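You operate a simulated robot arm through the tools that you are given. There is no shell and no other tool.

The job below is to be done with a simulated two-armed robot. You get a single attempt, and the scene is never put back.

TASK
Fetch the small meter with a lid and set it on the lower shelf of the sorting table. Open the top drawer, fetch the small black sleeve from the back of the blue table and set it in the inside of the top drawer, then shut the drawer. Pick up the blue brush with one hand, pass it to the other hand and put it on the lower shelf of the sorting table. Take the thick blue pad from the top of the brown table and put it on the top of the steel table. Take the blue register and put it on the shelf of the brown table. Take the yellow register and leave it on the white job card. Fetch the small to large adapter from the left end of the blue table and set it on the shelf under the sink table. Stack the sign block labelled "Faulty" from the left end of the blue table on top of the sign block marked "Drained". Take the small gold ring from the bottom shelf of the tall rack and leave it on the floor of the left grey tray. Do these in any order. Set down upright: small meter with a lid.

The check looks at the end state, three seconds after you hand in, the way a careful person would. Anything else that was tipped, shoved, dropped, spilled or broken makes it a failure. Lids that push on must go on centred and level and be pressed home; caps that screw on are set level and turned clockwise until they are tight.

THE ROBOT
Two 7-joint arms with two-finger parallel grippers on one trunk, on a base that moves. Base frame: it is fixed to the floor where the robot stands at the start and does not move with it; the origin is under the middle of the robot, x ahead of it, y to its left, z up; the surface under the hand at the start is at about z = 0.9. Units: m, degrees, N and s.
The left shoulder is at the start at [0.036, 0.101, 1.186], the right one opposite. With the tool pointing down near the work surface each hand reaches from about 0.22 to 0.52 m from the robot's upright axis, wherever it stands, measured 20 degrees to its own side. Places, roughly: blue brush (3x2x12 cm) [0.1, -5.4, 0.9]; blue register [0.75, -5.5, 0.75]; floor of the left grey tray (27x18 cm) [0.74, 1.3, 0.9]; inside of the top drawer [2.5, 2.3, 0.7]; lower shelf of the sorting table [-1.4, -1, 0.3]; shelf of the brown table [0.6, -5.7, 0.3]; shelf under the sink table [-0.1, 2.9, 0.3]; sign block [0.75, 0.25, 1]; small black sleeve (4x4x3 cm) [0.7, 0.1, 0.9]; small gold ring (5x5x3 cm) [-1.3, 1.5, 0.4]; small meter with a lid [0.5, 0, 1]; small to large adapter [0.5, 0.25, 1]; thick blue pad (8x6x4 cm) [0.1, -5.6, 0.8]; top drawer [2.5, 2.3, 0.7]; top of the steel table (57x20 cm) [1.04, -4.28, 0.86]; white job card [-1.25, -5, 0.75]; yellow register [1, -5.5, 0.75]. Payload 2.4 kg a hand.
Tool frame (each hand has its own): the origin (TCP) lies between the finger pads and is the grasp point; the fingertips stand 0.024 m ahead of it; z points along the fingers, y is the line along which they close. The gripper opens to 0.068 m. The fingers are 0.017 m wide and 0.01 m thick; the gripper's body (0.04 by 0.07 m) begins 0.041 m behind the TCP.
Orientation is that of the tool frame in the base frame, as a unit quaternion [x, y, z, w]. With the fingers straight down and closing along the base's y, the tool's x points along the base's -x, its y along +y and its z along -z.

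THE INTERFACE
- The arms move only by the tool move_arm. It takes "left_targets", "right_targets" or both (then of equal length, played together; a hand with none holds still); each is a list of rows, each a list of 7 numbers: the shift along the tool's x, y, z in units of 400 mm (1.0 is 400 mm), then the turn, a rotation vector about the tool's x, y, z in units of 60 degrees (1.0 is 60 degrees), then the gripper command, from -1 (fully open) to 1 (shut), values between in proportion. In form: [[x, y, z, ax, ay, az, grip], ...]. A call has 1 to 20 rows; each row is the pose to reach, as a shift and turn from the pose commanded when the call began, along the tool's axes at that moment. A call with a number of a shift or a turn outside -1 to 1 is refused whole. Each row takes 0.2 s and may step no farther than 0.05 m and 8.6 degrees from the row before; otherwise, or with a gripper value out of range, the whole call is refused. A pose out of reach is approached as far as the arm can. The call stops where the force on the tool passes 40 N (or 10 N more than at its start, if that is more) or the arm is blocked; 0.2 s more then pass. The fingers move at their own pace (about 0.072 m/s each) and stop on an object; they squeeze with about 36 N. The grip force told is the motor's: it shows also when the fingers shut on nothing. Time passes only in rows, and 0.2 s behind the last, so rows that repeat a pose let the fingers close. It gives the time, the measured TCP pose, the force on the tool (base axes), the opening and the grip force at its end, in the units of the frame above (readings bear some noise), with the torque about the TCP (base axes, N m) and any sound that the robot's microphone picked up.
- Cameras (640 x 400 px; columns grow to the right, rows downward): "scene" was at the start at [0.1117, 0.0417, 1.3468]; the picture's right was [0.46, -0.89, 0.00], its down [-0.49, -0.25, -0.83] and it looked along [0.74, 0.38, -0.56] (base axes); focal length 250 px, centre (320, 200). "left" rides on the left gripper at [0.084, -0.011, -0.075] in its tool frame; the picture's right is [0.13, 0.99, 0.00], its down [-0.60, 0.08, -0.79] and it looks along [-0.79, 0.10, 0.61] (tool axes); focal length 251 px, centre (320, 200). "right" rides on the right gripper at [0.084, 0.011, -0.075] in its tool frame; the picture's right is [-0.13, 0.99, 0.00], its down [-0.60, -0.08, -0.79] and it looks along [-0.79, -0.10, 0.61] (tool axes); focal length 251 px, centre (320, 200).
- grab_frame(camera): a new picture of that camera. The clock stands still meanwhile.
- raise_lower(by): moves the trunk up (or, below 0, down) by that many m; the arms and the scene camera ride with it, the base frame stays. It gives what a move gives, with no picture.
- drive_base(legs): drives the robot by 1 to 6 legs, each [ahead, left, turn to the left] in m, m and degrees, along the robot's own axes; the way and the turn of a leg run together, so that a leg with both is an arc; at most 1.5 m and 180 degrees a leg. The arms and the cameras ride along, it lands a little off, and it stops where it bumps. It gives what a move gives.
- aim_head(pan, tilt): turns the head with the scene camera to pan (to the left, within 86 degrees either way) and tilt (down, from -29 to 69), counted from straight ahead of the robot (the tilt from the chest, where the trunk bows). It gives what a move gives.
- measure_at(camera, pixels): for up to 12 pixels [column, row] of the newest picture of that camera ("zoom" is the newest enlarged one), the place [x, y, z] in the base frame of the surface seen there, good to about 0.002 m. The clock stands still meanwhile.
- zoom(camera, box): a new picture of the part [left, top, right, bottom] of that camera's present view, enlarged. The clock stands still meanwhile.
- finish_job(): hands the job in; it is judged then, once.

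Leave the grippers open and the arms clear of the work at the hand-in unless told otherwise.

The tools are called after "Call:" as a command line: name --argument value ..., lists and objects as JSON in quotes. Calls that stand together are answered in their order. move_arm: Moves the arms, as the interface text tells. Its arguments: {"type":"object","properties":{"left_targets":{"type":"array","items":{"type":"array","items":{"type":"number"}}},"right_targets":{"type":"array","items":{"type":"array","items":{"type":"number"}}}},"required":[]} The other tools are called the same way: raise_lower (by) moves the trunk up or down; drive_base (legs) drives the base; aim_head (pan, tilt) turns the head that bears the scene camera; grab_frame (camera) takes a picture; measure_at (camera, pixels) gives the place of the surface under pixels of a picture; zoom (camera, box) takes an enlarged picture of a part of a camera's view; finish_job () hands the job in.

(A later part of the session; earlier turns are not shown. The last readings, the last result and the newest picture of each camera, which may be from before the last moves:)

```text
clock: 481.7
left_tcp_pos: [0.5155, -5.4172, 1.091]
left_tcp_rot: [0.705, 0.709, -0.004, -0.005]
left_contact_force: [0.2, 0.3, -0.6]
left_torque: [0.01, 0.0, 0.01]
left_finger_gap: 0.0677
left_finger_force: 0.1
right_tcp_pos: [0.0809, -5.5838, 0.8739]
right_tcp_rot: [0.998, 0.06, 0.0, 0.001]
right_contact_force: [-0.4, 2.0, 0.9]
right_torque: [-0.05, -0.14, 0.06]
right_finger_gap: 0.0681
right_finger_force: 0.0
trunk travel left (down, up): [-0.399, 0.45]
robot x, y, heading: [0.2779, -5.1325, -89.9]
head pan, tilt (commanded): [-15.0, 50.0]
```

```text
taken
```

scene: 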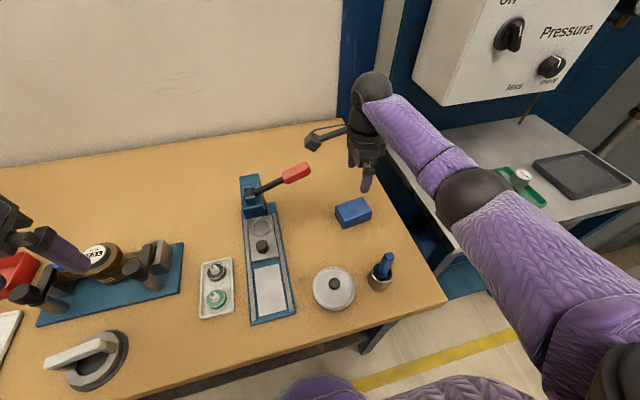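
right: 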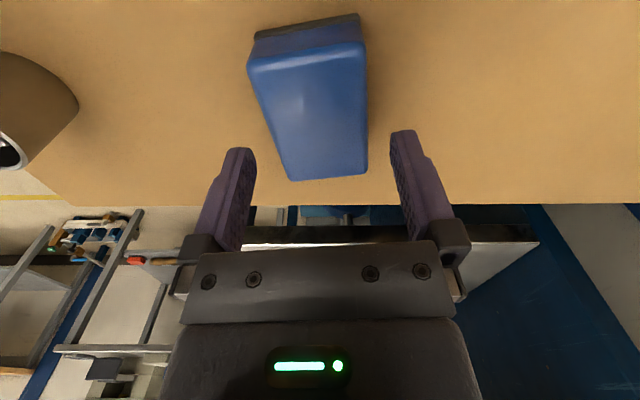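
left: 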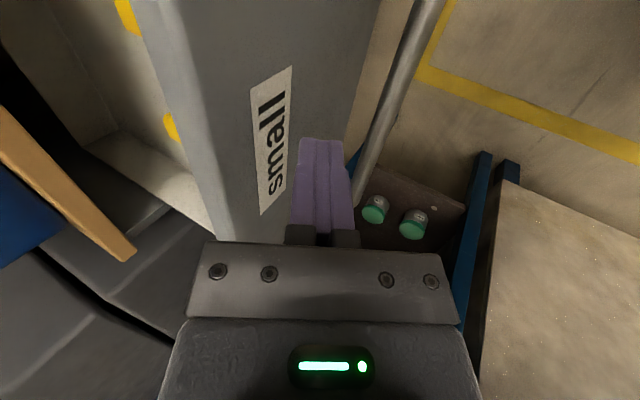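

A slight side force (2 N) appeared; check the scene view for any contact.

Call:
grab_frame --camera "scene"

Call:
zoom --camera "scene" --box '[290, 80, 470, 300]'

```text
taken
```

scene: 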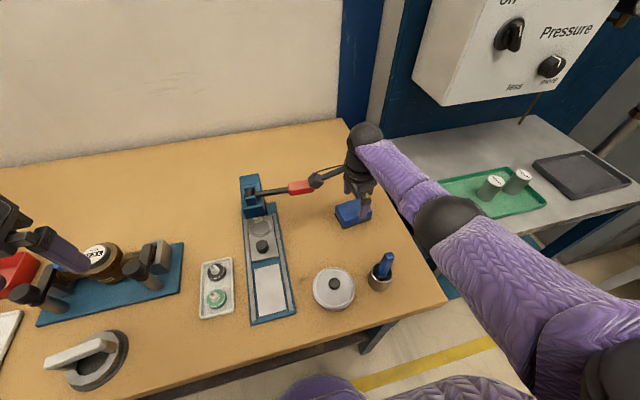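

```text
1.82 times, centred on (380, 190) of scene
```

zoom: 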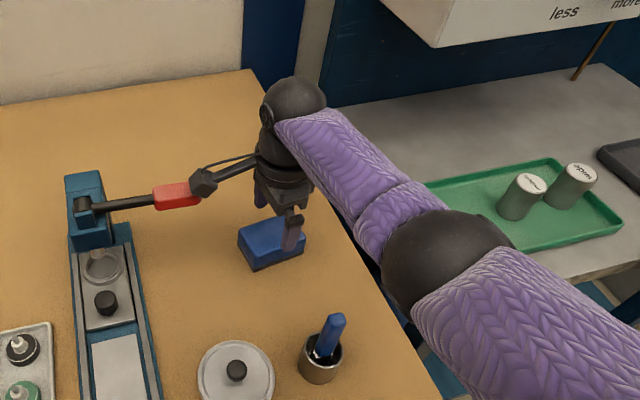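

My wrist camera is pressing on the press's red lever! Raise straight up at once and see how the lever sits.

Call:
move_arm --right_targets '[[0, 0, -0.06, 0, 0, 0, -1], [0, 0, -0.15, 0, 0, 0, -1], [0, 0, -0.25, 0, 0, 0, -1], [0, 0, -0.35, 0, 0, 0, -1], [0, 0, -0.45, 0, 0, 0, -1]]'

Call:
zoom --camera "scene" --box '[200, 120, 400, 260]'

```text
clock: 482.9
left_tcp_pos: [0.5156, -5.4171, 1.0912]
left_tcp_rot: [0.705, 0.71, -0.003, -0.005]
left_contact_force: [-0.1, 0.9, 0.2]
left_torque: [0.01, -0.01, -0.05]
left_finger_gap: 0.0679
left_finger_force: 0.0
right_tcp_pos: [0.0783, -5.5838, 1.0541]
right_tcp_rot: [0.998, 0.059, -0.001, 0.002]
right_contact_force: [-0.1, 0.0, -0.5]
right_torque: [0.02, -0.03, -0.01]
right_finger_gap: 0.0679
right_finger_force: 0.2
trunk travel left (down, up): [-0.399, 0.45]
robot x, y, heading: [0.2783, -5.1313, -89.7]
head pan, tilt (commanded): [-15.0, 50.0]
```

```text
2.86 times, centred on (300, 190) of scene
```

zoom: 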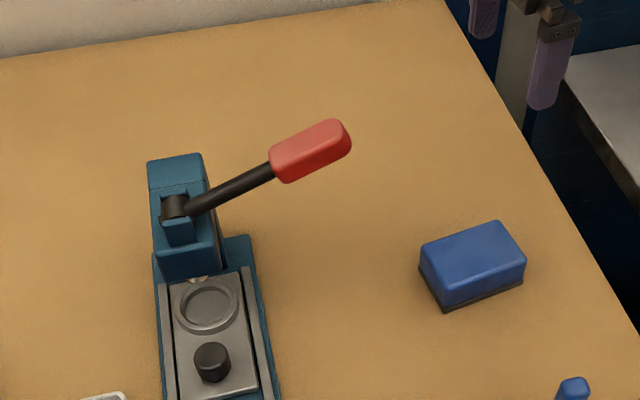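

The lever sprang back up to its old position. Measure where the lever's end is so I can choose a safe approach.

Call:
measure_at --camera "zoom" --pixels '[[345, 140], [320, 150], [285, 165], [240, 185], [180, 205], [300, 140], [335, 125]]'

```text
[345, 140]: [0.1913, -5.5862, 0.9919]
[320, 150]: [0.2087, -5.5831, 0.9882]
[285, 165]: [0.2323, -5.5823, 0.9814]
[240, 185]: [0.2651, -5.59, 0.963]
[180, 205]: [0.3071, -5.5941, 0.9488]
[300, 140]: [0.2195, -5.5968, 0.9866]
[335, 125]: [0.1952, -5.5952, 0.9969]
```

Lever tip at (0.19,-5.59,0.99). If I lean the right hand 30° to the right (about its closing axis), the camera stays ≥4 cm from it. Apply that tilt at the present height.

Call:
move_arm --right_targets '[[0, 0, 0, 0, 0.125, 0, -1], [0, 0, 0, 0, 0.25, 0, -1], [0, 0, 0, 0, 0.375, 0, -1], [0, 0, 0, 0, 0.5, 0, -1], [0, 0, 0, 0, 0.5, 0, -1]]'

Call:
grab_frame --camera "right"

Call:
grab_frame --camera "scene"

```text
clock: 484.1
left_tcp_pos: [0.5138, -5.4171, 1.0906]
left_tcp_rot: [0.705, 0.709, -0.004, -0.005]
left_contact_force: [-0.8, 1.0, -0.1]
left_torque: [0.01, -0.03, 0.02]
left_finger_gap: 0.0679
left_finger_force: 0.2
right_tcp_pos: [0.081, -5.5855, 1.0545]
right_tcp_rot: [0.964, 0.059, 0.26, -0.014]
right_contact_force: [0.4, -0.2, -0.4]
right_torque: [-0.02, -0.01, 0.02]
right_finger_gap: 0.0679
right_finger_force: 0.0
trunk travel left (down, up): [-0.399, 0.45]
robot x, y, heading: [0.2774, -5.1336, -90.2]
head pan, tilt (commanded): [-15.0, 50.0]
```

```text
taken
```

right: 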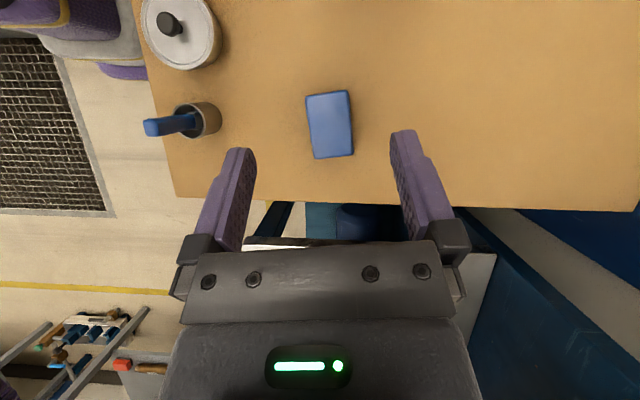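

```text
taken
```

scene: 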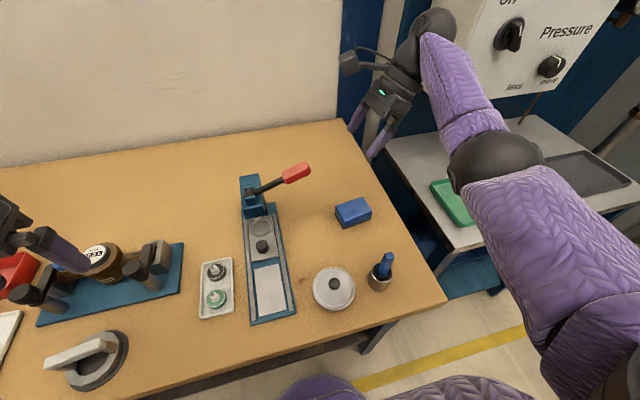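

Tilt is set; camera is well clear of the lever. Descend straight down to z≈0.90 and check alignment.

Call:
move_arm --right_targets '[[-0.05, 0, 0.086, 0, 0, 0, -1], [-0.1, 0, 0.172, 0, 0, 0, -1], [-0.15, 0, 0.258, 0, 0, 0, -1], [-0.194, 0, 0.3345, 0, 0, 0, -1], [-0.194, 0, 0.3345, 0, 0, 0, -1]]'

Call:
grab_frame --camera "right"

Call:
zoom --camera "scene" --box '[220, 60, 460, 240]'

```text
clock: 485.3
left_tcp_pos: [0.5155, -5.4171, 1.0895]
left_tcp_rot: [0.705, 0.709, -0.003, -0.005]
left_contact_force: [-0.2, -0.2, -0.2]
left_torque: [0.0, 0.02, 0.0]
left_finger_gap: 0.068
left_finger_force: 0.2
right_tcp_pos: [0.081, -5.582, 0.901]
right_tcp_rot: [0.964, 0.058, 0.259, -0.014]
right_contact_force: [0.0, -0.6, 0.2]
right_torque: [-0.01, -0.02, -0.03]
right_finger_gap: 0.0678
right_finger_force: 0.0
trunk travel left (down, up): [-0.399, 0.45]
robot x, y, heading: [0.2771, -5.1299, -90.0]
head pan, tilt (commanded): [-15.0, 50.0]
```

```text
taken
```

right: 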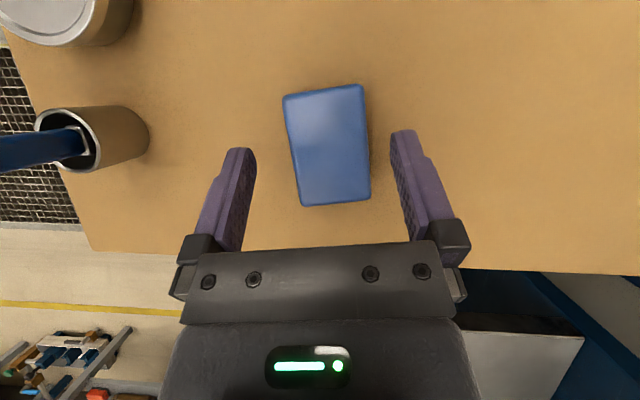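

```text
2.22 times, centred on (340, 150) of scene
```

zoom: 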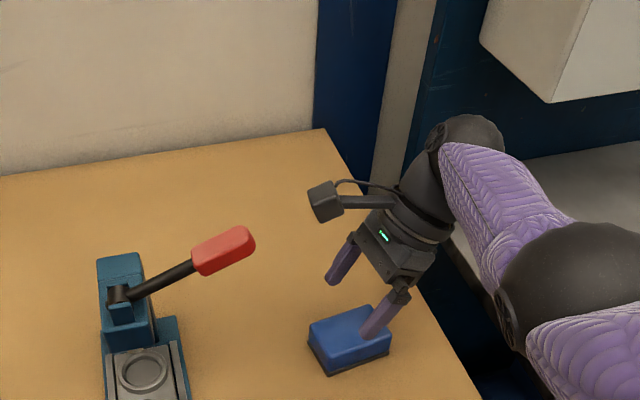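

Measure the pad edges in this view to centre the grip.

Call:
measure_at --camera "right" --pixels '[[296, 150], [364, 150], [300, 180], [367, 180], [290, 110], [360, 110], [330, 150]]'

```text
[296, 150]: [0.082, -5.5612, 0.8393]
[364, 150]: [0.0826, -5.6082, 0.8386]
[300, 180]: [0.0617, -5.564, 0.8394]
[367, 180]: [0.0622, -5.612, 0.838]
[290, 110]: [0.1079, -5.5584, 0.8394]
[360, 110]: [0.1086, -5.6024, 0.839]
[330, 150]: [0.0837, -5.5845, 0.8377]
```

Shift 3 mm and descend to TCP z≈0.829, then close.

Call:
move_arm --right_targets '[[-0.03, 0.004, 0.052, 0, 0, 0, -1], [-0.06, 0.0075, 0.104, 0, 0, 0, -1], [-0.0905, 0.0075, 0.156, 0, 0, 0, -1], [-0.0905, 0.0075, 0.156, 0, 0, 0, -1], [-0.0905, 0.0075, 0.156, 0, 0, 0, -0.2], [-0.0905, 0.0075, 0.156, 0, 0, 0, 1], [-0.0905, 0.0075, 0.156, 0, 0, 0, 1], [-0.0905, 0.0075, 0.156, 0, 0, 0, 1]]'

Call:
grab_frame --camera "right"

```text
clock: 486.1
left_tcp_pos: [0.5153, -5.4156, 1.0911]
left_tcp_rot: [0.705, 0.709, -0.005, -0.005]
left_contact_force: [-0.1, 0.4, -0.1]
left_torque: [-0.01, 0.04, -0.02]
left_finger_gap: 0.0679
left_finger_force: 0.2
right_tcp_pos: [0.0833, -5.5692, 0.8621]
right_tcp_rot: [0.964, 0.059, 0.26, -0.005]
right_contact_force: [-0.5, 1.5, 11.1]
right_torque: [-0.32, -0.08, 0.01]
right_finger_gap: 0.0665
right_finger_force: 0.1
right hand out of reach, approached as far as the arm can: row 1, 2, 3
trunk travel left (down, up): [-0.399, 0.45]
robot x, y, heading: [0.2804, -5.1352, -90.2]
head pan, tilt (commanded): [-15.0, 50.0]
stopped in row 3 (right hand): the force on the tool passed its limit at 53 N (the readings are from after the stop); the commanded pose is now the measured one
```

```text
taken
```

right: 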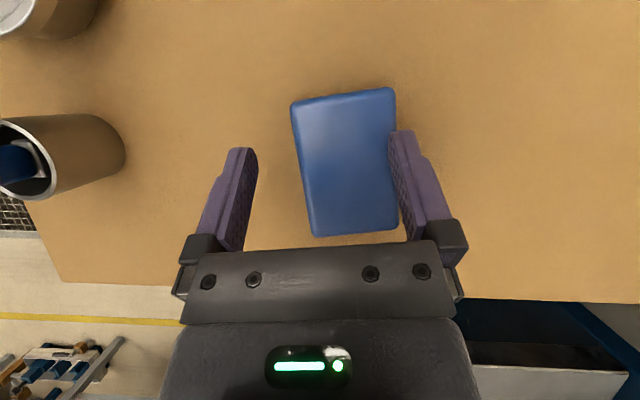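

The arm ran out of reach, and the far finger touched the pad's top. Raise 6 cm, then move the base 12 cm right and 2 cm ahead for better reach.

Call:
move_arm --right_targets '[[0.025, 0, -0.043, 0, 0, 0, -1], [0.05, 0, -0.087, 0, 0, 0, -1], [0.0755, 0, -0.13, 0, 0, 0, -1], [0.1, 0, -0.173, 0, 0, 0, -1], [0.126, 0, -0.216, 0, 0, 0, -1]]'

Call:
drive_base --legs '[[0, -0.12, 0], [0.02, 0, 0]]'

Call:
grab_frame --camera "right"

Call:
grab_frame --camera "scene"

```text
clock: 487.2
left_tcp_pos: [0.5152, -5.4163, 1.0904]
left_tcp_rot: [0.705, 0.709, -0.004, -0.005]
left_contact_force: [-0.6, -0.1, -0.3]
left_torque: [-0.01, 0.0, -0.01]
left_finger_gap: 0.0681
left_finger_force: 0.1
right_tcp_pos: [0.0824, -5.5677, 0.9602]
right_tcp_rot: [0.964, 0.059, 0.259, -0.007]
right_contact_force: [-0.1, -0.7, 0.0]
right_torque: [0.0, -0.01, -0.04]
right_finger_gap: 0.0679
right_finger_force: 0.1
trunk travel left (down, up): [-0.399, 0.45]
robot x, y, heading: [0.2799, -5.1334, -89.9]
head pan, tilt (commanded): [-15.0, 50.0]
```

```text
clock: 488.9
left_tcp_pos: [0.3935, -5.4376, 1.0909]
left_tcp_rot: [0.705, 0.71, -0.004, -0.005]
left_contact_force: [0.7, -0.1, 0.1]
left_torque: [0.03, 0.01, 0.01]
left_finger_gap: 0.0679
left_finger_force: 0.2
right_tcp_pos: [-0.0385, -5.5878, 0.9589]
right_tcp_rot: [0.964, 0.059, 0.259, -0.008]
right_contact_force: [1.0, 0.1, 0.1]
right_torque: [0.01, 0.01, -0.03]
right_finger_gap: 0.0679
right_finger_force: 0.0
trunk travel left (down, up): [-0.399, 0.45]
robot x, y, heading: [0.1587, -5.1504, -90.2]
head pan, tilt (commanded): [-15.0, 50.0]
```

```text
taken
```

right: 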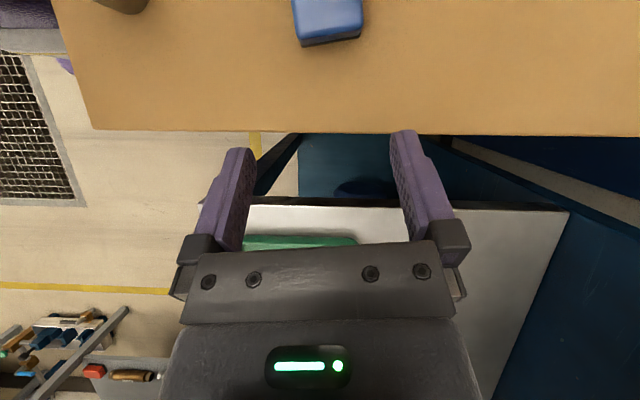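

```text
taken
```

scene: 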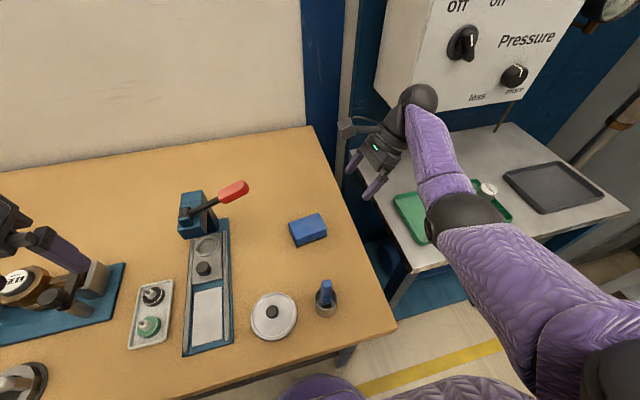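

Move back over the pad at z≈0.90.

Call:
move_arm --right_targets '[[0.06, 0.007, 0.035, 0, 0, 0, -1], [0.12, 0.014, 0.08, 0, 0, 0, -1], [0.165, 0.022, 0.16, 0, 0, 0, -1], [0.175, 0.0275, 0.22, 0, 0, 0, -1], [0.183, 0.0275, 0.2776, 0, 0, 0, -1], [0.183, 0.0275, 0.2776, 0, 0, 0, -1]]'

Call:
grab_frame --camera "right"

```text
clock: 490.3
left_tcp_pos: [0.3945, -5.4373, 1.0902]
left_tcp_rot: [0.705, 0.709, -0.004, -0.006]
left_contact_force: [-0.6, -0.1, 0.1]
left_torque: [-0.05, 0.03, -0.01]
left_finger_gap: 0.0683
left_finger_force: 0.0
right_tcp_pos: [0.0821, -5.5852, 0.9033]
right_tcp_rot: [0.964, 0.059, 0.259, -0.007]
right_contact_force: [0.0, -0.9, -0.8]
right_torque: [-0.02, -0.01, 0.01]
right_finger_gap: 0.0679
right_finger_force: 0.1
trunk travel left (down, up): [-0.399, 0.45]
robot x, y, heading: [0.1604, -5.149, -89.9]
head pan, tilt (commanded): [-15.0, 50.0]
```

```text
taken
```

right: 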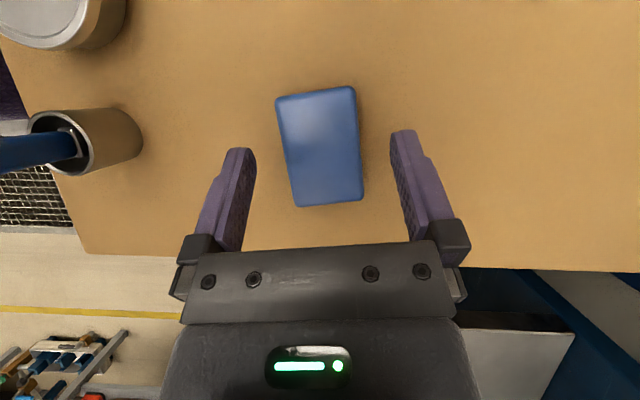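

Centred now. Descend to z≈0.829 in small rows.

Call:
move_arm --right_targets '[[-0.025, 0, 0.043, 0, 0, 0, -1], [-0.05, 0, 0.086, 0, 0, 0, -1], [-0.075, 0, 0.129, 0, 0, 0, -1], [-0.093, 0, 0.16, 0, 0, 0, -1]]'

Call:
grab_frame --camera "right"

```text
clock: 491.3
left_tcp_pos: [0.3932, -5.4364, 1.0902]
left_tcp_rot: [0.705, 0.71, -0.004, -0.005]
left_contact_force: [0.0, 0.3, -0.1]
left_torque: [0.0, -0.02, -0.01]
left_finger_gap: 0.0681
left_finger_force: 0.1
right_tcp_pos: [0.0807, -5.5846, 0.8266]
right_tcp_rot: [0.964, 0.06, 0.259, -0.006]
right_contact_force: [-0.1, -0.9, 0.4]
right_torque: [0.0, 0.01, 0.01]
right_finger_gap: 0.0682
right_finger_force: 0.0
trunk travel left (down, up): [-0.399, 0.45]
robot x, y, heading: [0.1604, -5.1488, -90.1]
head pan, tilt (commanded): [-15.0, 50.0]
```

```text
taken
```

right: 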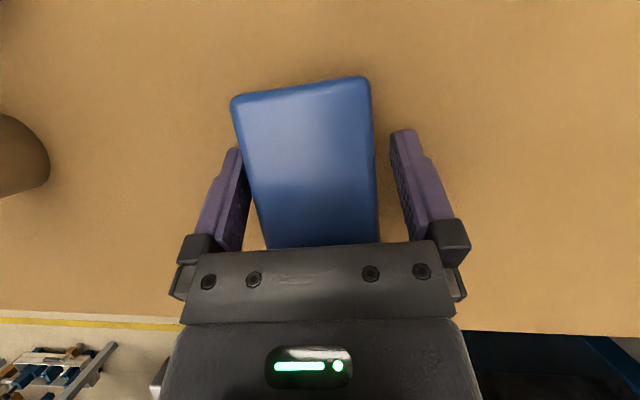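

Pad is between the fingers. Close gently and lift.

Call:
move_arm --right_targets '[[0, 0, 0, 0, 0, 0, -0.4], [0, 0, 0, 0, 0, 0, 0.2], [0, 0, 0, 0, 0, 0, 1], [0, 0, 0, 0, 0, 0, 1], [0, 0, 0, 0, 0, 0, 1]]'

Call:
move_arm --right_targets '[[0.006, 0, -0.011, 0, 0, 0, 1], [0.025, 0, -0.043, 0, 0, 0, 1], [0.06, 0, -0.104, 0, 0, 0, 1], [0.11, 0, -0.19, 0, 0, 0, 1], [0.16, 0, -0.276, 0, 0, 0, 1], [0.21, 0, -0.36, 0, 0, 0, 1], [0.25, 0, -0.43, 0, 0, 0, 1]]'

Call:
grab_frame --camera "right"

Call:
grab_frame --camera "scene"

```text
clock: 492.5
left_tcp_pos: [0.3931, -5.4373, 1.0886]
left_tcp_rot: [0.705, 0.709, -0.003, -0.006]
left_contact_force: [-0.1, -0.2, 0.2]
left_torque: [0.04, 0.05, -0.01]
left_finger_gap: 0.068
left_finger_force: 0.1
right_tcp_pos: [0.082, -5.5877, 0.828]
right_tcp_rot: [0.964, 0.058, 0.26, -0.006]
right_contact_force: [0.2, -0.1, -0.2]
right_torque: [-0.01, 0.02, 0.02]
right_finger_gap: 0.0536
right_finger_force: 36.3
trunk travel left (down, up): [-0.399, 0.45]
robot x, y, heading: [0.1619, -5.1466, -90.0]
head pan, tilt (commanded): [-15.0, 50.0]
```

```text
clock: 494.1
left_tcp_pos: [0.3941, -5.4363, 1.0906]
left_tcp_rot: [0.704, 0.71, -0.004, -0.005]
left_contact_force: [0.3, -0.3, -0.5]
left_torque: [-0.01, -0.01, 0.03]
left_finger_gap: 0.068
left_finger_force: 0.2
right_tcp_pos: [0.0835, -5.5837, 1.0253]
right_tcp_rot: [0.964, 0.059, 0.258, -0.007]
right_contact_force: [-0.2, 0.5, -1.3]
right_torque: [-0.02, 0.0, -0.01]
right_finger_gap: 0.0538
right_finger_force: 35.3
trunk travel left (down, up): [-0.399, 0.45]
robot x, y, heading: [0.1594, -5.149, -89.7]
head pan, tilt (commanded): [-15.0, 50.0]
```

```text
taken
```

right: 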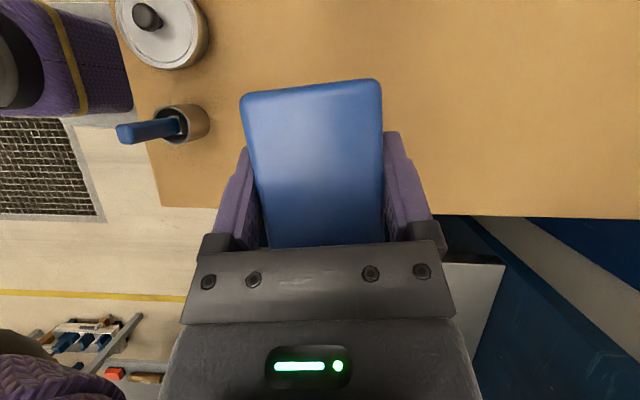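

```text
taken
```

scene: 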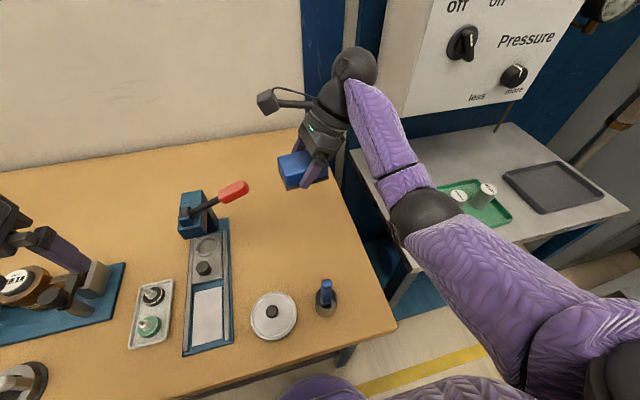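

Pad secured. Back away 0.35 m, turn left 180° to face the steel table, and strafe right to line the pad up with x≈0.80.

Call:
drive_base --legs '[[-0.36, 0, 0], [0, 0, 180], [0, -0.565, 0]]'

Call:
aim_head --pan -10 --tilt 45

Call:
grab_frame --camera "scene"

```text
clock: 506.6
left_tcp_pos: [0.4771, -4.5047, 1.0897]
left_tcp_rot: [0.715, -0.7, 0.006, -0.003]
left_contact_force: [0.6, -0.4, -0.7]
left_torque: [-0.01, 0.03, 0.0]
left_finger_gap: 0.0678
left_finger_force: 0.1
right_tcp_pos: [0.7863, -4.3529, 1.025]
right_tcp_rot: [-0.065, 0.963, -0.008, -0.26]
right_contact_force: [0.3, 0.0, -0.4]
right_torque: [0.02, 0.01, 0.0]
right_finger_gap: 0.0537
right_finger_force: 35.6
trunk travel left (down, up): [-0.399, 0.45]
robot x, y, heading: [0.7167, -4.7882, 90.8]
head pan, tilt (commanded): [-15.0, 50.0]
```

```text
clock: 507.2
left_tcp_pos: [0.4777, -4.5052, 1.0903]
left_tcp_rot: [0.715, -0.699, 0.005, -0.004]
left_contact_force: [0.0, 0.7, 0.7]
left_torque: [-0.01, -0.03, 0.02]
left_finger_gap: 0.0681
left_finger_force: 0.1
right_tcp_pos: [0.787, -4.3529, 1.0252]
right_tcp_rot: [-0.065, 0.963, -0.008, -0.26]
right_contact_force: [-0.2, -0.4, -0.9]
right_torque: [-0.01, 0.0, 0.0]
right_finger_gap: 0.0538
right_finger_force: 36.3
trunk travel left (down, up): [-0.399, 0.45]
robot x, y, heading: [0.718, -4.7876, 90.9]
head pan, tilt (commanded): [-10.0, 45.0]
```

```text
taken
```

scene: 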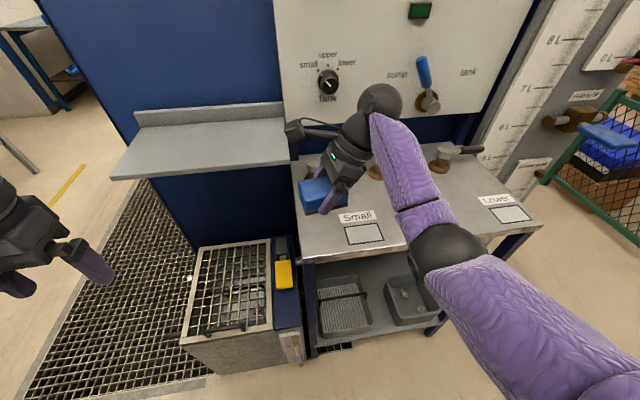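

Measure the free corner of the steel table and neighbouring things.

Call:
measure_at --camera "scene" --pixels '[[320, 240], [303, 245], [310, 258], [350, 215], [365, 235], [345, 225], [240, 150], [290, 165], [312, 168], [300, 180], [420, 215], [330, 222]]'

Call:
zoom --camera "scene" --box '[260, 100, 420, 270]'

```text
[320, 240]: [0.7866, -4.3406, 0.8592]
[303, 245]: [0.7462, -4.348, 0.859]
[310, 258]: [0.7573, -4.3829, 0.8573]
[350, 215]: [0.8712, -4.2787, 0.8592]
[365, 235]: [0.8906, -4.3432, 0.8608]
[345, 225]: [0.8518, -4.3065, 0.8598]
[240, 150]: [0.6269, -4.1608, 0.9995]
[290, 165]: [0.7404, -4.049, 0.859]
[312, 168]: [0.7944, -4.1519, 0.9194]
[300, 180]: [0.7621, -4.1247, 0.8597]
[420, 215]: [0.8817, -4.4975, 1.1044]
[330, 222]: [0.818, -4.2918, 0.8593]
```

```text
2.35 times, centred on (340, 185) of scene
```

zoom: 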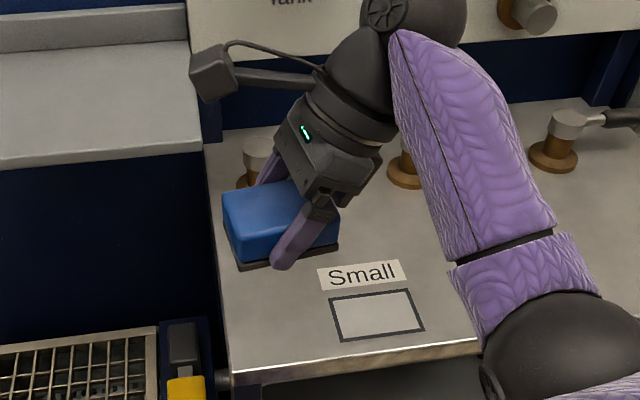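

Check the wall shelf's right/front corner relative to my wrist camera's path.

Call:
measure_at --camera "zoom" --pixels '[[195, 145], [185, 60], [198, 120], [100, 155], [212, 75], [205, 95], [30, 165], [265, 225], [235, 195], [330, 245]]'

```text
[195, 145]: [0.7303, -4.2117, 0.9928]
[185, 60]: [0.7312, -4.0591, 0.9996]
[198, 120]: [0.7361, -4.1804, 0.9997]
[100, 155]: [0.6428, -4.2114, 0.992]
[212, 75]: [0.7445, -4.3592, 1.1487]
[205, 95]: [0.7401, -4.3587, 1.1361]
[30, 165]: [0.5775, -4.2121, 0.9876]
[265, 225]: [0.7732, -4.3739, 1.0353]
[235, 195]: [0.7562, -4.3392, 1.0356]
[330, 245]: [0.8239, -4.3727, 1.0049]
```

Clear of the wall shelf if the pad goes at y≈-4.315. Adjust the base slightly, then lower the pad to ~1 cm above the top.

Call:
drive_base --legs '[[0.04, -0.006, -0.9]]'

Call:
move_arm --right_targets '[[-0.04, 0, 0.07, 0, 0, 0, 1], [-0.08, 0, 0.138, 0, 0, 0, 1], [-0.12, 0, 0.207, 0, 0, 0, 1], [-0.155, 0, 0.267, 0, 0, 0, 1], [-0.155, 0, 0.267, 0, 0, 0, 1]]'

Call:
zoom --camera "scene" --box '[260, 100, 420, 270]'

```text
clock: 508.1
left_tcp_pos: [0.4865, -4.459, 1.0896]
left_tcp_rot: [0.708, -0.706, 0.005, -0.004]
left_contact_force: [-0.9, 0.4, -0.7]
left_torque: [0.0, -0.01, -0.01]
left_finger_gap: 0.0679
left_finger_force: 0.0
right_tcp_pos: [0.7985, -4.3122, 1.0241]
right_tcp_rot: [-0.058, 0.964, -0.007, -0.259]
right_contact_force: [-0.2, 0.4, -1.3]
right_torque: [-0.03, 0.0, 0.01]
right_finger_gap: 0.0537
right_finger_force: 35.8
trunk travel left (down, up): [-0.399, 0.45]
robot x, y, heading: [0.7242, -4.7464, 90.0]
head pan, tilt (commanded): [-10.0, 45.0]
```

```text
clock: 509.3
left_tcp_pos: [0.4864, -4.4588, 1.088]
left_tcp_rot: [0.709, -0.705, 0.006, -0.004]
left_contact_force: [-0.3, -0.8, 0.3]
left_torque: [0.04, 0.01, 0.01]
left_finger_gap: 0.068
left_finger_force: 0.1
right_tcp_pos: [0.7987, -4.31, 0.9031]
right_tcp_rot: [-0.059, 0.964, -0.007, -0.259]
right_contact_force: [-0.5, 0.6, -0.5]
right_torque: [0.0, 0.0, 0.01]
right_finger_gap: 0.0536
right_finger_force: 35.4
trunk travel left (down, up): [-0.399, 0.45]
robot x, y, heading: [0.7226, -4.744, 89.8]
head pan, tilt (commanded): [-10.0, 45.0]
```

```text
2.35 times, centred on (340, 185) of scene
```

zoom: 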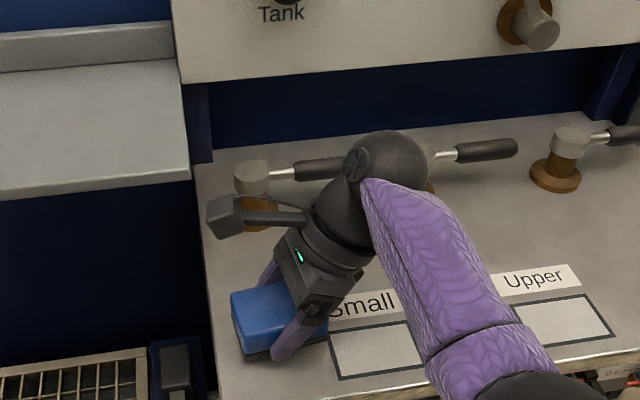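

Lower the last 1.5 cm in small steps.

Call:
move_arm --right_targets '[[-0.006, 0, 0.011, 0, 0, 0, 1], [-0.012, 0, 0.021, 0, 0, 0, 1], [-0.016, 0, 0.028, 0, 0, 0, 1]]'

Call:
move_arm --right_targets '[[-0.002, 0, 0.004, 0, 0, 0, 1], [-0.004, 0, 0.007, 0, 0, 0, 1]]'

```text
clock: 510.1
left_tcp_pos: [0.4874, -4.4599, 1.0902]
left_tcp_rot: [0.709, -0.705, 0.005, -0.003]
left_contact_force: [-0.1, -0.5, -0.1]
left_torque: [0.0, -0.05, 0.01]
left_finger_gap: 0.0682
left_finger_force: 0.0
right_tcp_pos: [0.7989, -4.3097, 0.8885]
right_tcp_rot: [-0.059, 0.964, -0.006, -0.259]
right_contact_force: [0.3, -0.6, -1.7]
right_torque: [0.01, -0.02, -0.04]
right_finger_gap: 0.0536
right_finger_force: 36.5
trunk travel left (down, up): [-0.399, 0.45]
robot x, y, heading: [0.7244, -4.7455, 89.7]
head pan, tilt (commanded): [-10.0, 45.0]
```

```text
clock: 510.7
left_tcp_pos: [0.4874, -4.4599, 1.0914]
left_tcp_rot: [0.709, -0.705, 0.004, -0.005]
left_contact_force: [1.4, -0.1, -0.1]
left_torque: [0.01, 0.0, 0.01]
left_finger_gap: 0.0682
left_finger_force: 0.0
right_tcp_pos: [0.7988, -4.3102, 0.8871]
right_tcp_rot: [-0.059, 0.964, -0.005, -0.26]
right_contact_force: [1.9, 2.5, 22.9]
right_torque: [-0.53, -0.44, 0.08]
right_finger_gap: 0.0538
right_finger_force: 36.1
trunk travel left (down, up): [-0.399, 0.45]
robot x, y, heading: [0.7225, -4.7456, 89.9]
head pan, tilt (commanded): [-10.0, 45.0]
```

On the table (+23 N). Release and rise straight up.

Call:
move_arm --right_targets '[[0.002, 0, -0.004, 0, 0, 0, 0.2], [0.002, 0, -0.004, 0, 0, 0, -0.5], [0.002, 0, -0.004, 0, 0, 0, -1], [0.002, 0, -0.004, 0, 0, 0, -1], [0.04, 0, -0.07, 0, 0, 0, -1], [0.09, 0, -0.155, 0, 0, 0, -1], [0.14, 0, -0.24, 0, 0, 0, -1], [0.19, 0, -0.33, 0, 0, 0, -1]]'

Call:
zoom --camera "scene" --box '[260, 100, 420, 270]'

```text
clock: 512.5
left_tcp_pos: [0.4866, -4.4603, 1.0901]
left_tcp_rot: [0.709, -0.705, 0.005, -0.003]
left_contact_force: [-0.7, -0.1, 0.2]
left_torque: [-0.01, 0.0, 0.01]
left_finger_gap: 0.0679
left_finger_force: 0.1
right_tcp_pos: [0.7999, -4.3136, 1.0387]
right_tcp_rot: [-0.058, 0.964, -0.007, -0.26]
right_contact_force: [-0.1, 0.5, -0.1]
right_torque: [0.03, 0.02, 0.02]
right_finger_gap: 0.0679
right_finger_force: 0.0
trunk travel left (down, up): [-0.399, 0.45]
robot x, y, heading: [0.7202, -4.741, 89.7]
head pan, tilt (commanded): [-10.0, 45.0]
```

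```text
2.35 times, centred on (340, 185) of scene
```

zoom: 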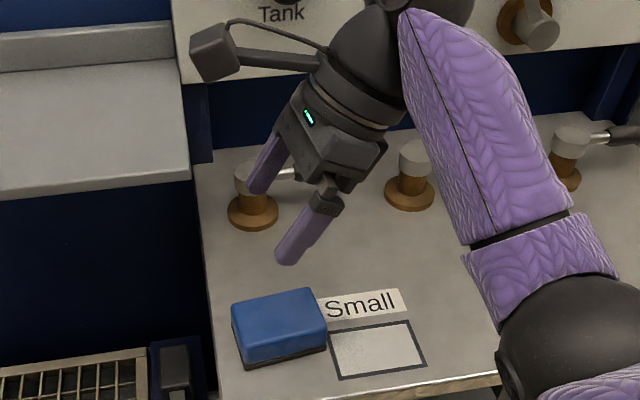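

The pad is on the steel table. Next the registers. Back off slightly, undo the right hand's lean and yaw, then turn round to face the brown table.

Call:
drive_base --legs '[[-0.1, 0, 0]]'

Call:
move_arm --right_targets '[[0, 0, 0, 0, -0.125, 0, -1], [0, 0, 0, 0, -0.25, 0, -1], [0, 0, 0, 0, -0.375, 0, -1], [0, 0, 0, 0, -0.5, 0, -1], [0, 0, 0, 0, -0.5, 0, -1]]'

Call:
move_arm --right_targets '[[0, 0, 0, 0, 0, -0.12, -1], [0, 0, 0, 0, 0, -0.24, -1], [0, 0, 0, 0, 0, -0.36, -1], [0, 0, 0, 0, 0, -0.48, -1], [0, 0, 0, 0, 0, -0.6, -1], [0, 0, 0, 0, 0, -0.7, -1]]'

Call:
move_arm --right_targets '[[0, 0, 0, 0, 0, -0.12, -1], [0, 0, 0, 0, 0, -0.24, -1], [0, 0, 0, 0, 0, -0.36, -1], [0, 0, 0, 0, 0, -0.48, -1], [0, 0, 0, 0, 0, -0.6, -1], [0, 0, 0, 0, 0, -0.69, -1]]'

Call:
drive_base --legs '[[0, 0, -180]]'

Call:
aim_head --pan 0 --tilt 45

Call:
grab_frame --camera "scene"

```text
clock: 513.6
left_tcp_pos: [0.4873, -4.561, 1.0905]
left_tcp_rot: [0.709, -0.705, 0.004, -0.004]
left_contact_force: [-0.7, 0.1, 0.5]
left_torque: [0.03, -0.01, 0.02]
left_finger_gap: 0.0678
left_finger_force: 0.0
right_tcp_pos: [0.8002, -4.4159, 1.0392]
right_tcp_rot: [-0.059, 0.964, -0.006, -0.26]
right_contact_force: [0.4, -0.2, 0.2]
right_torque: [-0.01, -0.03, -0.02]
right_finger_gap: 0.0683
right_finger_force: 0.1
trunk travel left (down, up): [-0.399, 0.45]
robot x, y, heading: [0.72, -4.8436, 89.5]
head pan, tilt (commanded): [-10.0, 45.0]
```

```text
clock: 514.9
left_tcp_pos: [0.4869, -4.5605, 1.0903]
left_tcp_rot: [0.709, -0.705, 0.005, -0.004]
left_contact_force: [-0.3, 0.7, -0.7]
left_torque: [0.0, -0.01, -0.02]
left_finger_gap: 0.0678
left_finger_force: 0.0
right_tcp_pos: [0.8001, -4.415, 1.0384]
right_tcp_rot: [-0.057, 0.998, 0.009, 0.0]
right_contact_force: [0.5, 0.3, -1.2]
right_torque: [0.02, 0.01, 0.0]
right_finger_gap: 0.068
right_finger_force: 0.1
trunk travel left (down, up): [-0.399, 0.45]
robot x, y, heading: [0.7202, -4.846, 89.9]
head pan, tilt (commanded): [-10.0, 45.0]
```

```text
clock: 516.2
left_tcp_pos: [0.4864, -4.5608, 1.0901]
left_tcp_rot: [0.709, -0.705, 0.004, -0.003]
left_contact_force: [0.1, 0.5, 0.4]
left_torque: [0.0, 0.04, -0.02]
left_finger_gap: 0.0679
left_finger_force: 0.1
right_tcp_pos: [0.7998, -4.4147, 1.0386]
right_tcp_rot: [-0.413, 0.911, 0.008, 0.002]
right_contact_force: [0.2, 0.6, 0.0]
right_torque: [-0.01, 0.0, -0.01]
right_finger_gap: 0.0679
right_finger_force: 0.1
trunk travel left (down, up): [-0.399, 0.45]
robot x, y, heading: [0.7244, -4.847, 90.1]
head pan, tilt (commanded): [-10.0, 45.0]
```

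```text
clock: 517.6
left_tcp_pos: [0.4877, -4.5605, 1.0892]
left_tcp_rot: [0.709, -0.705, 0.006, -0.004]
left_contact_force: [0.3, 0.0, 0.0]
left_torque: [0.03, 0.02, -0.02]
left_finger_gap: 0.0677
left_finger_force: 0.1
right_tcp_pos: [0.8001, -4.415, 1.0374]
right_tcp_rot: [0.708, -0.706, -0.008, -0.005]
right_contact_force: [0.1, -1.6, 0.2]
right_torque: [-0.01, -0.02, 0.0]
right_finger_gap: 0.0681
right_finger_force: 0.2
trunk travel left (down, up): [-0.399, 0.45]
robot x, y, heading: [0.7234, -4.8465, 90.0]
head pan, tilt (commanded): [-10.0, 45.0]
```

```text
clock: 525.3
left_tcp_pos: [0.9712, -5.1217, 1.0901]
left_tcp_rot: [0.687, 0.727, -0.004, -0.005]
left_contact_force: [0.0, -0.2, 0.2]
left_torque: [0.05, 0.04, -0.01]
left_finger_gap: 0.0679
left_finger_force: 0.0
right_tcp_pos: [0.6659, -5.2822, 1.0387]
right_tcp_rot: [0.688, 0.726, -0.005, 0.007]
right_contact_force: [0.3, 0.2, -0.4]
right_torque: [-0.01, 0.01, -0.05]
right_finger_gap: 0.068
right_finger_force: 0.1
trunk travel left (down, up): [-0.399, 0.45]
robot x, y, heading: [0.7244, -4.8481, -87.2]
head pan, tilt (commanded): [-10.0, 45.0]
```

```text
clock: 526.0
left_tcp_pos: [0.9711, -5.1212, 1.0908]
left_tcp_rot: [0.687, 0.727, -0.004, -0.005]
left_contact_force: [-0.1, 0.5, 0.2]
left_torque: [0.01, 0.02, -0.02]
left_finger_gap: 0.0678
left_finger_force: 0.0
right_tcp_pos: [0.6649, -5.2814, 1.0377]
right_tcp_rot: [0.689, 0.725, -0.005, 0.008]
right_contact_force: [-0.1, -0.2, -0.8]
right_torque: [0.04, 0.01, -0.03]
right_finger_gap: 0.068
right_finger_force: 0.0
trunk travel left (down, up): [-0.399, 0.45]
robot x, y, heading: [0.7239, -4.8475, -87.2]
head pan, tilt (commanded): [0.0, 45.0]
```

```text
taken
```

scene: 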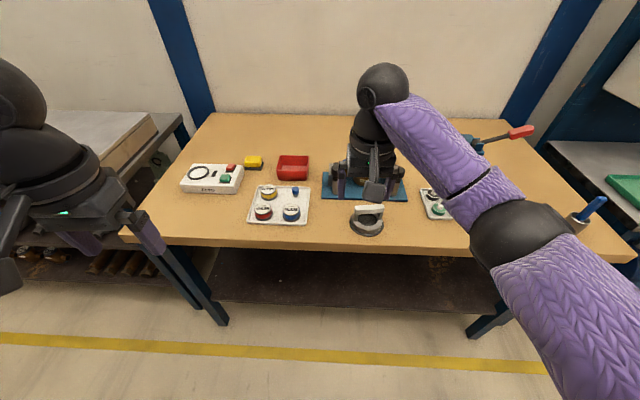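

The white tray has three registers: yellow (268,193), red (262,213) and blue (291,213). Zoom and measure them, plus the lower shelf.

Call:
zoom --camera "scene" --box '[235, 170, 325, 235]'

Call:
measure_at --camera "zoom" --pixels '[[235, 148], [195, 290], [400, 290], [430, 125], [350, 285], [452, 290], [400, 325], [195, 148], [285, 148], [235, 180], [310, 230], [100, 350]]'

Call:
measure_at --camera "scene" --pixels '[[300, 243], [300, 248], [350, 258], [350, 280], [350, 300], [350, 312], [250, 290], [210, 290], [480, 315], [350, 265], [120, 240], [350, 240]]'

```text
6.15 times, centred on (280, 202) of scene
```

zoom: 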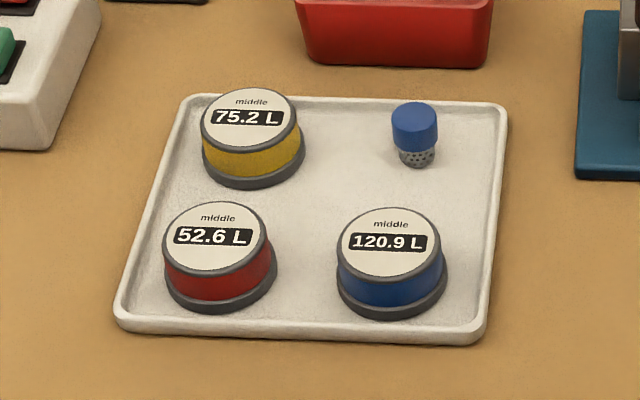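

```text
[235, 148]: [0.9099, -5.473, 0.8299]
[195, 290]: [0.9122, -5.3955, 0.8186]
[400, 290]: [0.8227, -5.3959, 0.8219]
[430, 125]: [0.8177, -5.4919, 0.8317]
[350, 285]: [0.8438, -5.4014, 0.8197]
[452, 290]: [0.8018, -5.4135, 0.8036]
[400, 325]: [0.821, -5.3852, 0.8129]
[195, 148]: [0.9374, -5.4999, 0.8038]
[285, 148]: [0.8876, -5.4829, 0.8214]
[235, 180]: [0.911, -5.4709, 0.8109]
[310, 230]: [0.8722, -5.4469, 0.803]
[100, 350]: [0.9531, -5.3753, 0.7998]
```

```text
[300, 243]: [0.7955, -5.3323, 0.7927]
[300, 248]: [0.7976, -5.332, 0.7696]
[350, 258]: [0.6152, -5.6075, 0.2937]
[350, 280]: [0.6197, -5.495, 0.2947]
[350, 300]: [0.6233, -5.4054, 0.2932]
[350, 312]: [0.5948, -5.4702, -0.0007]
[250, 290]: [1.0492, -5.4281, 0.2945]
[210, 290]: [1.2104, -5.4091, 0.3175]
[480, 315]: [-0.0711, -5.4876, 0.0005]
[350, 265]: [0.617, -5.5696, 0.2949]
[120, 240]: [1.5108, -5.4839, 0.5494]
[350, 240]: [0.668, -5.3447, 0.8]
```

Blue register centre ≈(0.825,-5.42), flange ~5 cm, top z=0.83; shelf z=0.294 with front edge y≈-5.40. Position the robot at about (0.98,-4.98), and pitch the right hand 26° forward.

Call:
drive_base --legs '[[0, 0.26, -2.8], [0.12, 0, 0]]'

Call:
move_arm --right_targets '[[0, 0, 0, 0, -0.11, 0, -1], [0, 0, 0, 0, -0.22, 0, -1], [0, 0, 0, 0, -0.33, 0, -1], [0, 0, 0, 0, -0.433, 0, -1], [0, 0, 0, 0, -0.433, 0, -1]]'

Call:
grab_frame --camera "right"

Call:
aim_head --pan -15 --tilt 50

Call:
grab_frame --camera "scene"

```text
clock: 528.7
left_tcp_pos: [1.2169, -5.2499, 1.0893]
left_tcp_rot: [0.705, 0.709, -0.004, -0.005]
left_contact_force: [-0.4, 0.3, -0.1]
left_torque: [0.01, 0.02, -0.01]
left_finger_gap: 0.0681
left_finger_force: 0.0
right_tcp_pos: [0.9036, -5.3971, 1.0372]
right_tcp_rot: [0.706, 0.708, -0.004, 0.008]
right_contact_force: [0.4, -0.3, -1.2]
right_torque: [0.0, 0.02, -0.02]
right_finger_gap: 0.068
right_finger_force: 0.1
trunk travel left (down, up): [-0.399, 0.45]
robot x, y, heading: [0.9803, -4.9629, -90.4]
head pan, tilt (commanded): [0.0, 45.0]
```

```text
clock: 529.9
left_tcp_pos: [1.2172, -5.25, 1.0905]
left_tcp_rot: [0.705, 0.709, -0.004, -0.005]
left_contact_force: [0.6, -0.2, -0.2]
left_torque: [-0.03, -0.02, -0.01]
left_finger_gap: 0.068
left_finger_force: 0.0
right_tcp_pos: [0.9037, -5.3963, 1.0393]
right_tcp_rot: [0.688, 0.688, -0.164, 0.165]
right_contact_force: [0.8, 0.6, -0.3]
right_torque: [0.0, -0.03, 0.01]
right_finger_gap: 0.0682
right_finger_force: 0.0
trunk travel left (down, up): [-0.399, 0.45]
robot x, y, heading: [0.9848, -4.9617, -90.0]
head pan, tilt (commanded): [0.0, 45.0]
```

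```text
taken
```

right: 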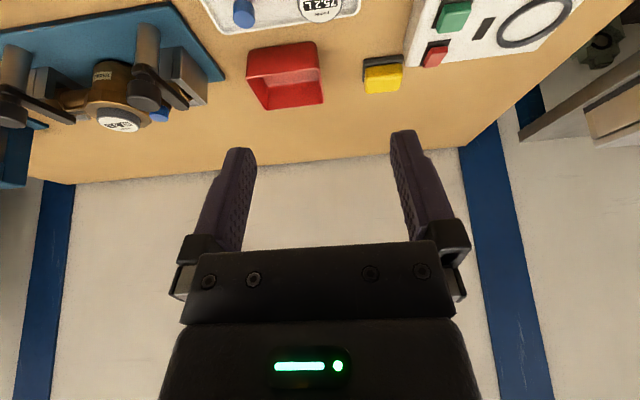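

```text
clock: 530.7
left_tcp_pos: [1.2175, -5.2502, 1.0893]
left_tcp_rot: [0.705, 0.709, -0.004, -0.004]
left_contact_force: [-0.8, 0.8, 0.0]
left_torque: [-0.01, 0.01, 0.0]
left_finger_gap: 0.068
left_finger_force: 0.1
right_tcp_pos: [0.9041, -5.3964, 1.0382]
right_tcp_rot: [0.688, 0.688, -0.164, 0.166]
right_contact_force: [0.9, 0.2, 0.3]
right_torque: [0.05, 0.01, 0.02]
right_finger_gap: 0.068
right_finger_force: 0.1
trunk travel left (down, up): [-0.399, 0.45]
robot x, y, heading: [0.9791, -4.966, -90.2]
head pan, tilt (commanded): [-15.0, 50.0]
```

```text
taken
```

scene: 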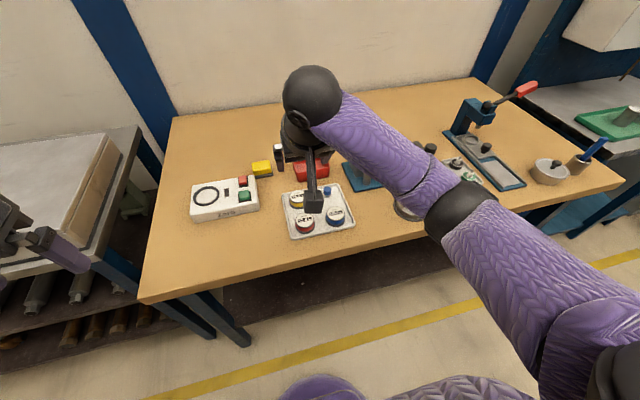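

Move the right hand above the blue register (z≈0.93) and check with the wrist camera.

Call:
move_arm --right_targets '[[0.02, -0.05, 0.064, 0, 0, 0, -1], [0.045, -0.1, 0.128, 0, 0, 0, -1], [0.07, -0.15, 0.192, 0, 0, 0, -1], [0.0914, -0.1975, 0.2565, 0, 0, 0, -1], [0.0914, -0.1975, 0.2565, 0, 0, 0, -1]]'

Call:
grab_frame --camera "right"

```text
clock: 531.9
left_tcp_pos: [1.2162, -5.2498, 1.0903]
left_tcp_rot: [0.706, 0.708, -0.004, -0.005]
left_contact_force: [0.6, -0.7, -1.0]
left_torque: [-0.01, -0.03, 0.02]
left_finger_gap: 0.0678
left_finger_force: 0.1
right_tcp_pos: [0.8237, -5.4106, 0.9294]
right_tcp_rot: [0.687, 0.688, -0.164, 0.166]
right_contact_force: [0.1, -0.8, 0.2]
right_torque: [0.02, -0.01, 0.04]
right_finger_gap: 0.0681
right_finger_force: 0.0
trunk travel left (down, up): [-0.399, 0.45]
robot x, y, heading: [0.9834, -4.9626, -90.0]
head pan, tilt (commanded): [-15.0, 50.0]
```

```text
taken
```

right: 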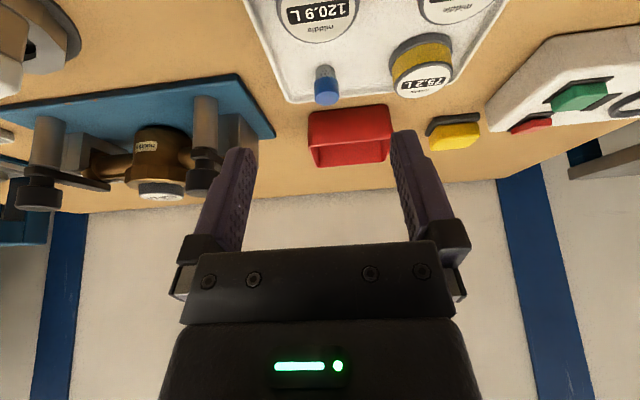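

Measure the blue register's edges here.

Call:
measure_at --camera "right" --pixels '[[283, 15], [352, 10], [318, 10], [315, 35], [300, 28], [335, 25], [325, 75], [318, 95]]'

Call:
zoom --camera "scene" --box '[270, 140, 380, 260]'

```text
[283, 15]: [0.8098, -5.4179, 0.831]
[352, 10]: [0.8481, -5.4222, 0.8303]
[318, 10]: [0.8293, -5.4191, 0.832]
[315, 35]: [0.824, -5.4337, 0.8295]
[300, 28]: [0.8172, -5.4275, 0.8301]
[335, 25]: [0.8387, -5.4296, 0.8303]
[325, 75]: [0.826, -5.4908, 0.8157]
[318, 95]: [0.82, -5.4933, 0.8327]
```

```text
3.33 times, centred on (325, 200) of scene
```

zoom: 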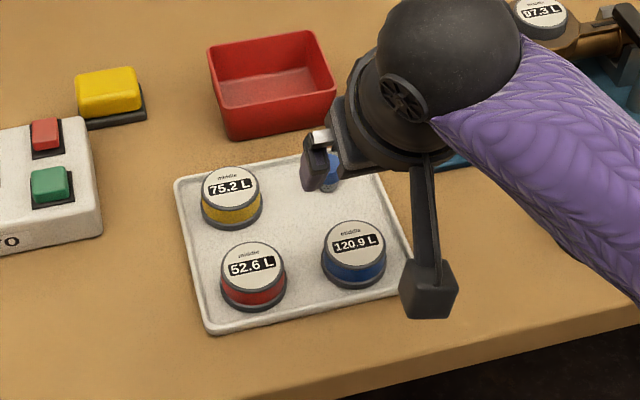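

Blue register centre ≈(0.8285,-5.415). Descend so the tips straddle the band just above the flange, then close.

Call:
move_arm --right_targets '[[0.035, 0.004, 0.06, 0, 0, 0, -1], [0.07, 0.008, 0.12, 0, 0, 0, -1], [0.1, 0.012, 0.168, 0, 0, 0, -1], [0.115, 0.012, 0.195, 0, 0, 0, -1], [0.115, 0.012, 0.195, 0, 0, 0, -1]]'

Call:
grab_frame --camera "right"

Call:
zoom --camera "scene" --box '[270, 140, 380, 260]'

```text
clock: 533.1
left_tcp_pos: [1.2171, -5.2496, 1.0897]
left_tcp_rot: [0.705, 0.709, -0.003, -0.005]
left_contact_force: [-0.7, -1.0, -0.3]
left_torque: [0.05, -0.01, -0.03]
left_finger_gap: 0.0678
left_finger_force: 0.0
right_tcp_pos: [0.8305, -5.4054, 0.8377]
right_tcp_rot: [0.687, 0.688, -0.164, 0.167]
right_contact_force: [-0.1, -0.7, -0.7]
right_torque: [0.0, -0.03, 0.0]
right_finger_gap: 0.0678
right_finger_force: 0.0
trunk travel left (down, up): [-0.399, 0.45]
robot x, y, heading: [0.9813, -4.9672, -90.2]
head pan, tilt (commanded): [-15.0, 50.0]
```

```text
taken
```

right: 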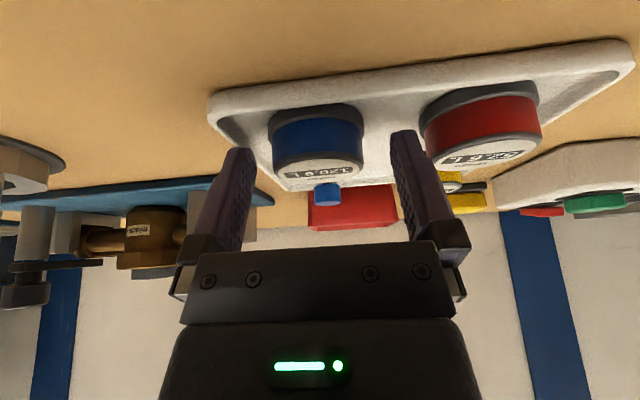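

```text
3.33 times, centred on (325, 200) of scene
```

zoom: 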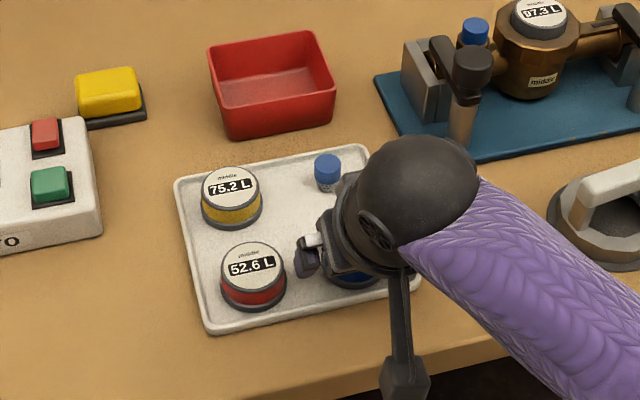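

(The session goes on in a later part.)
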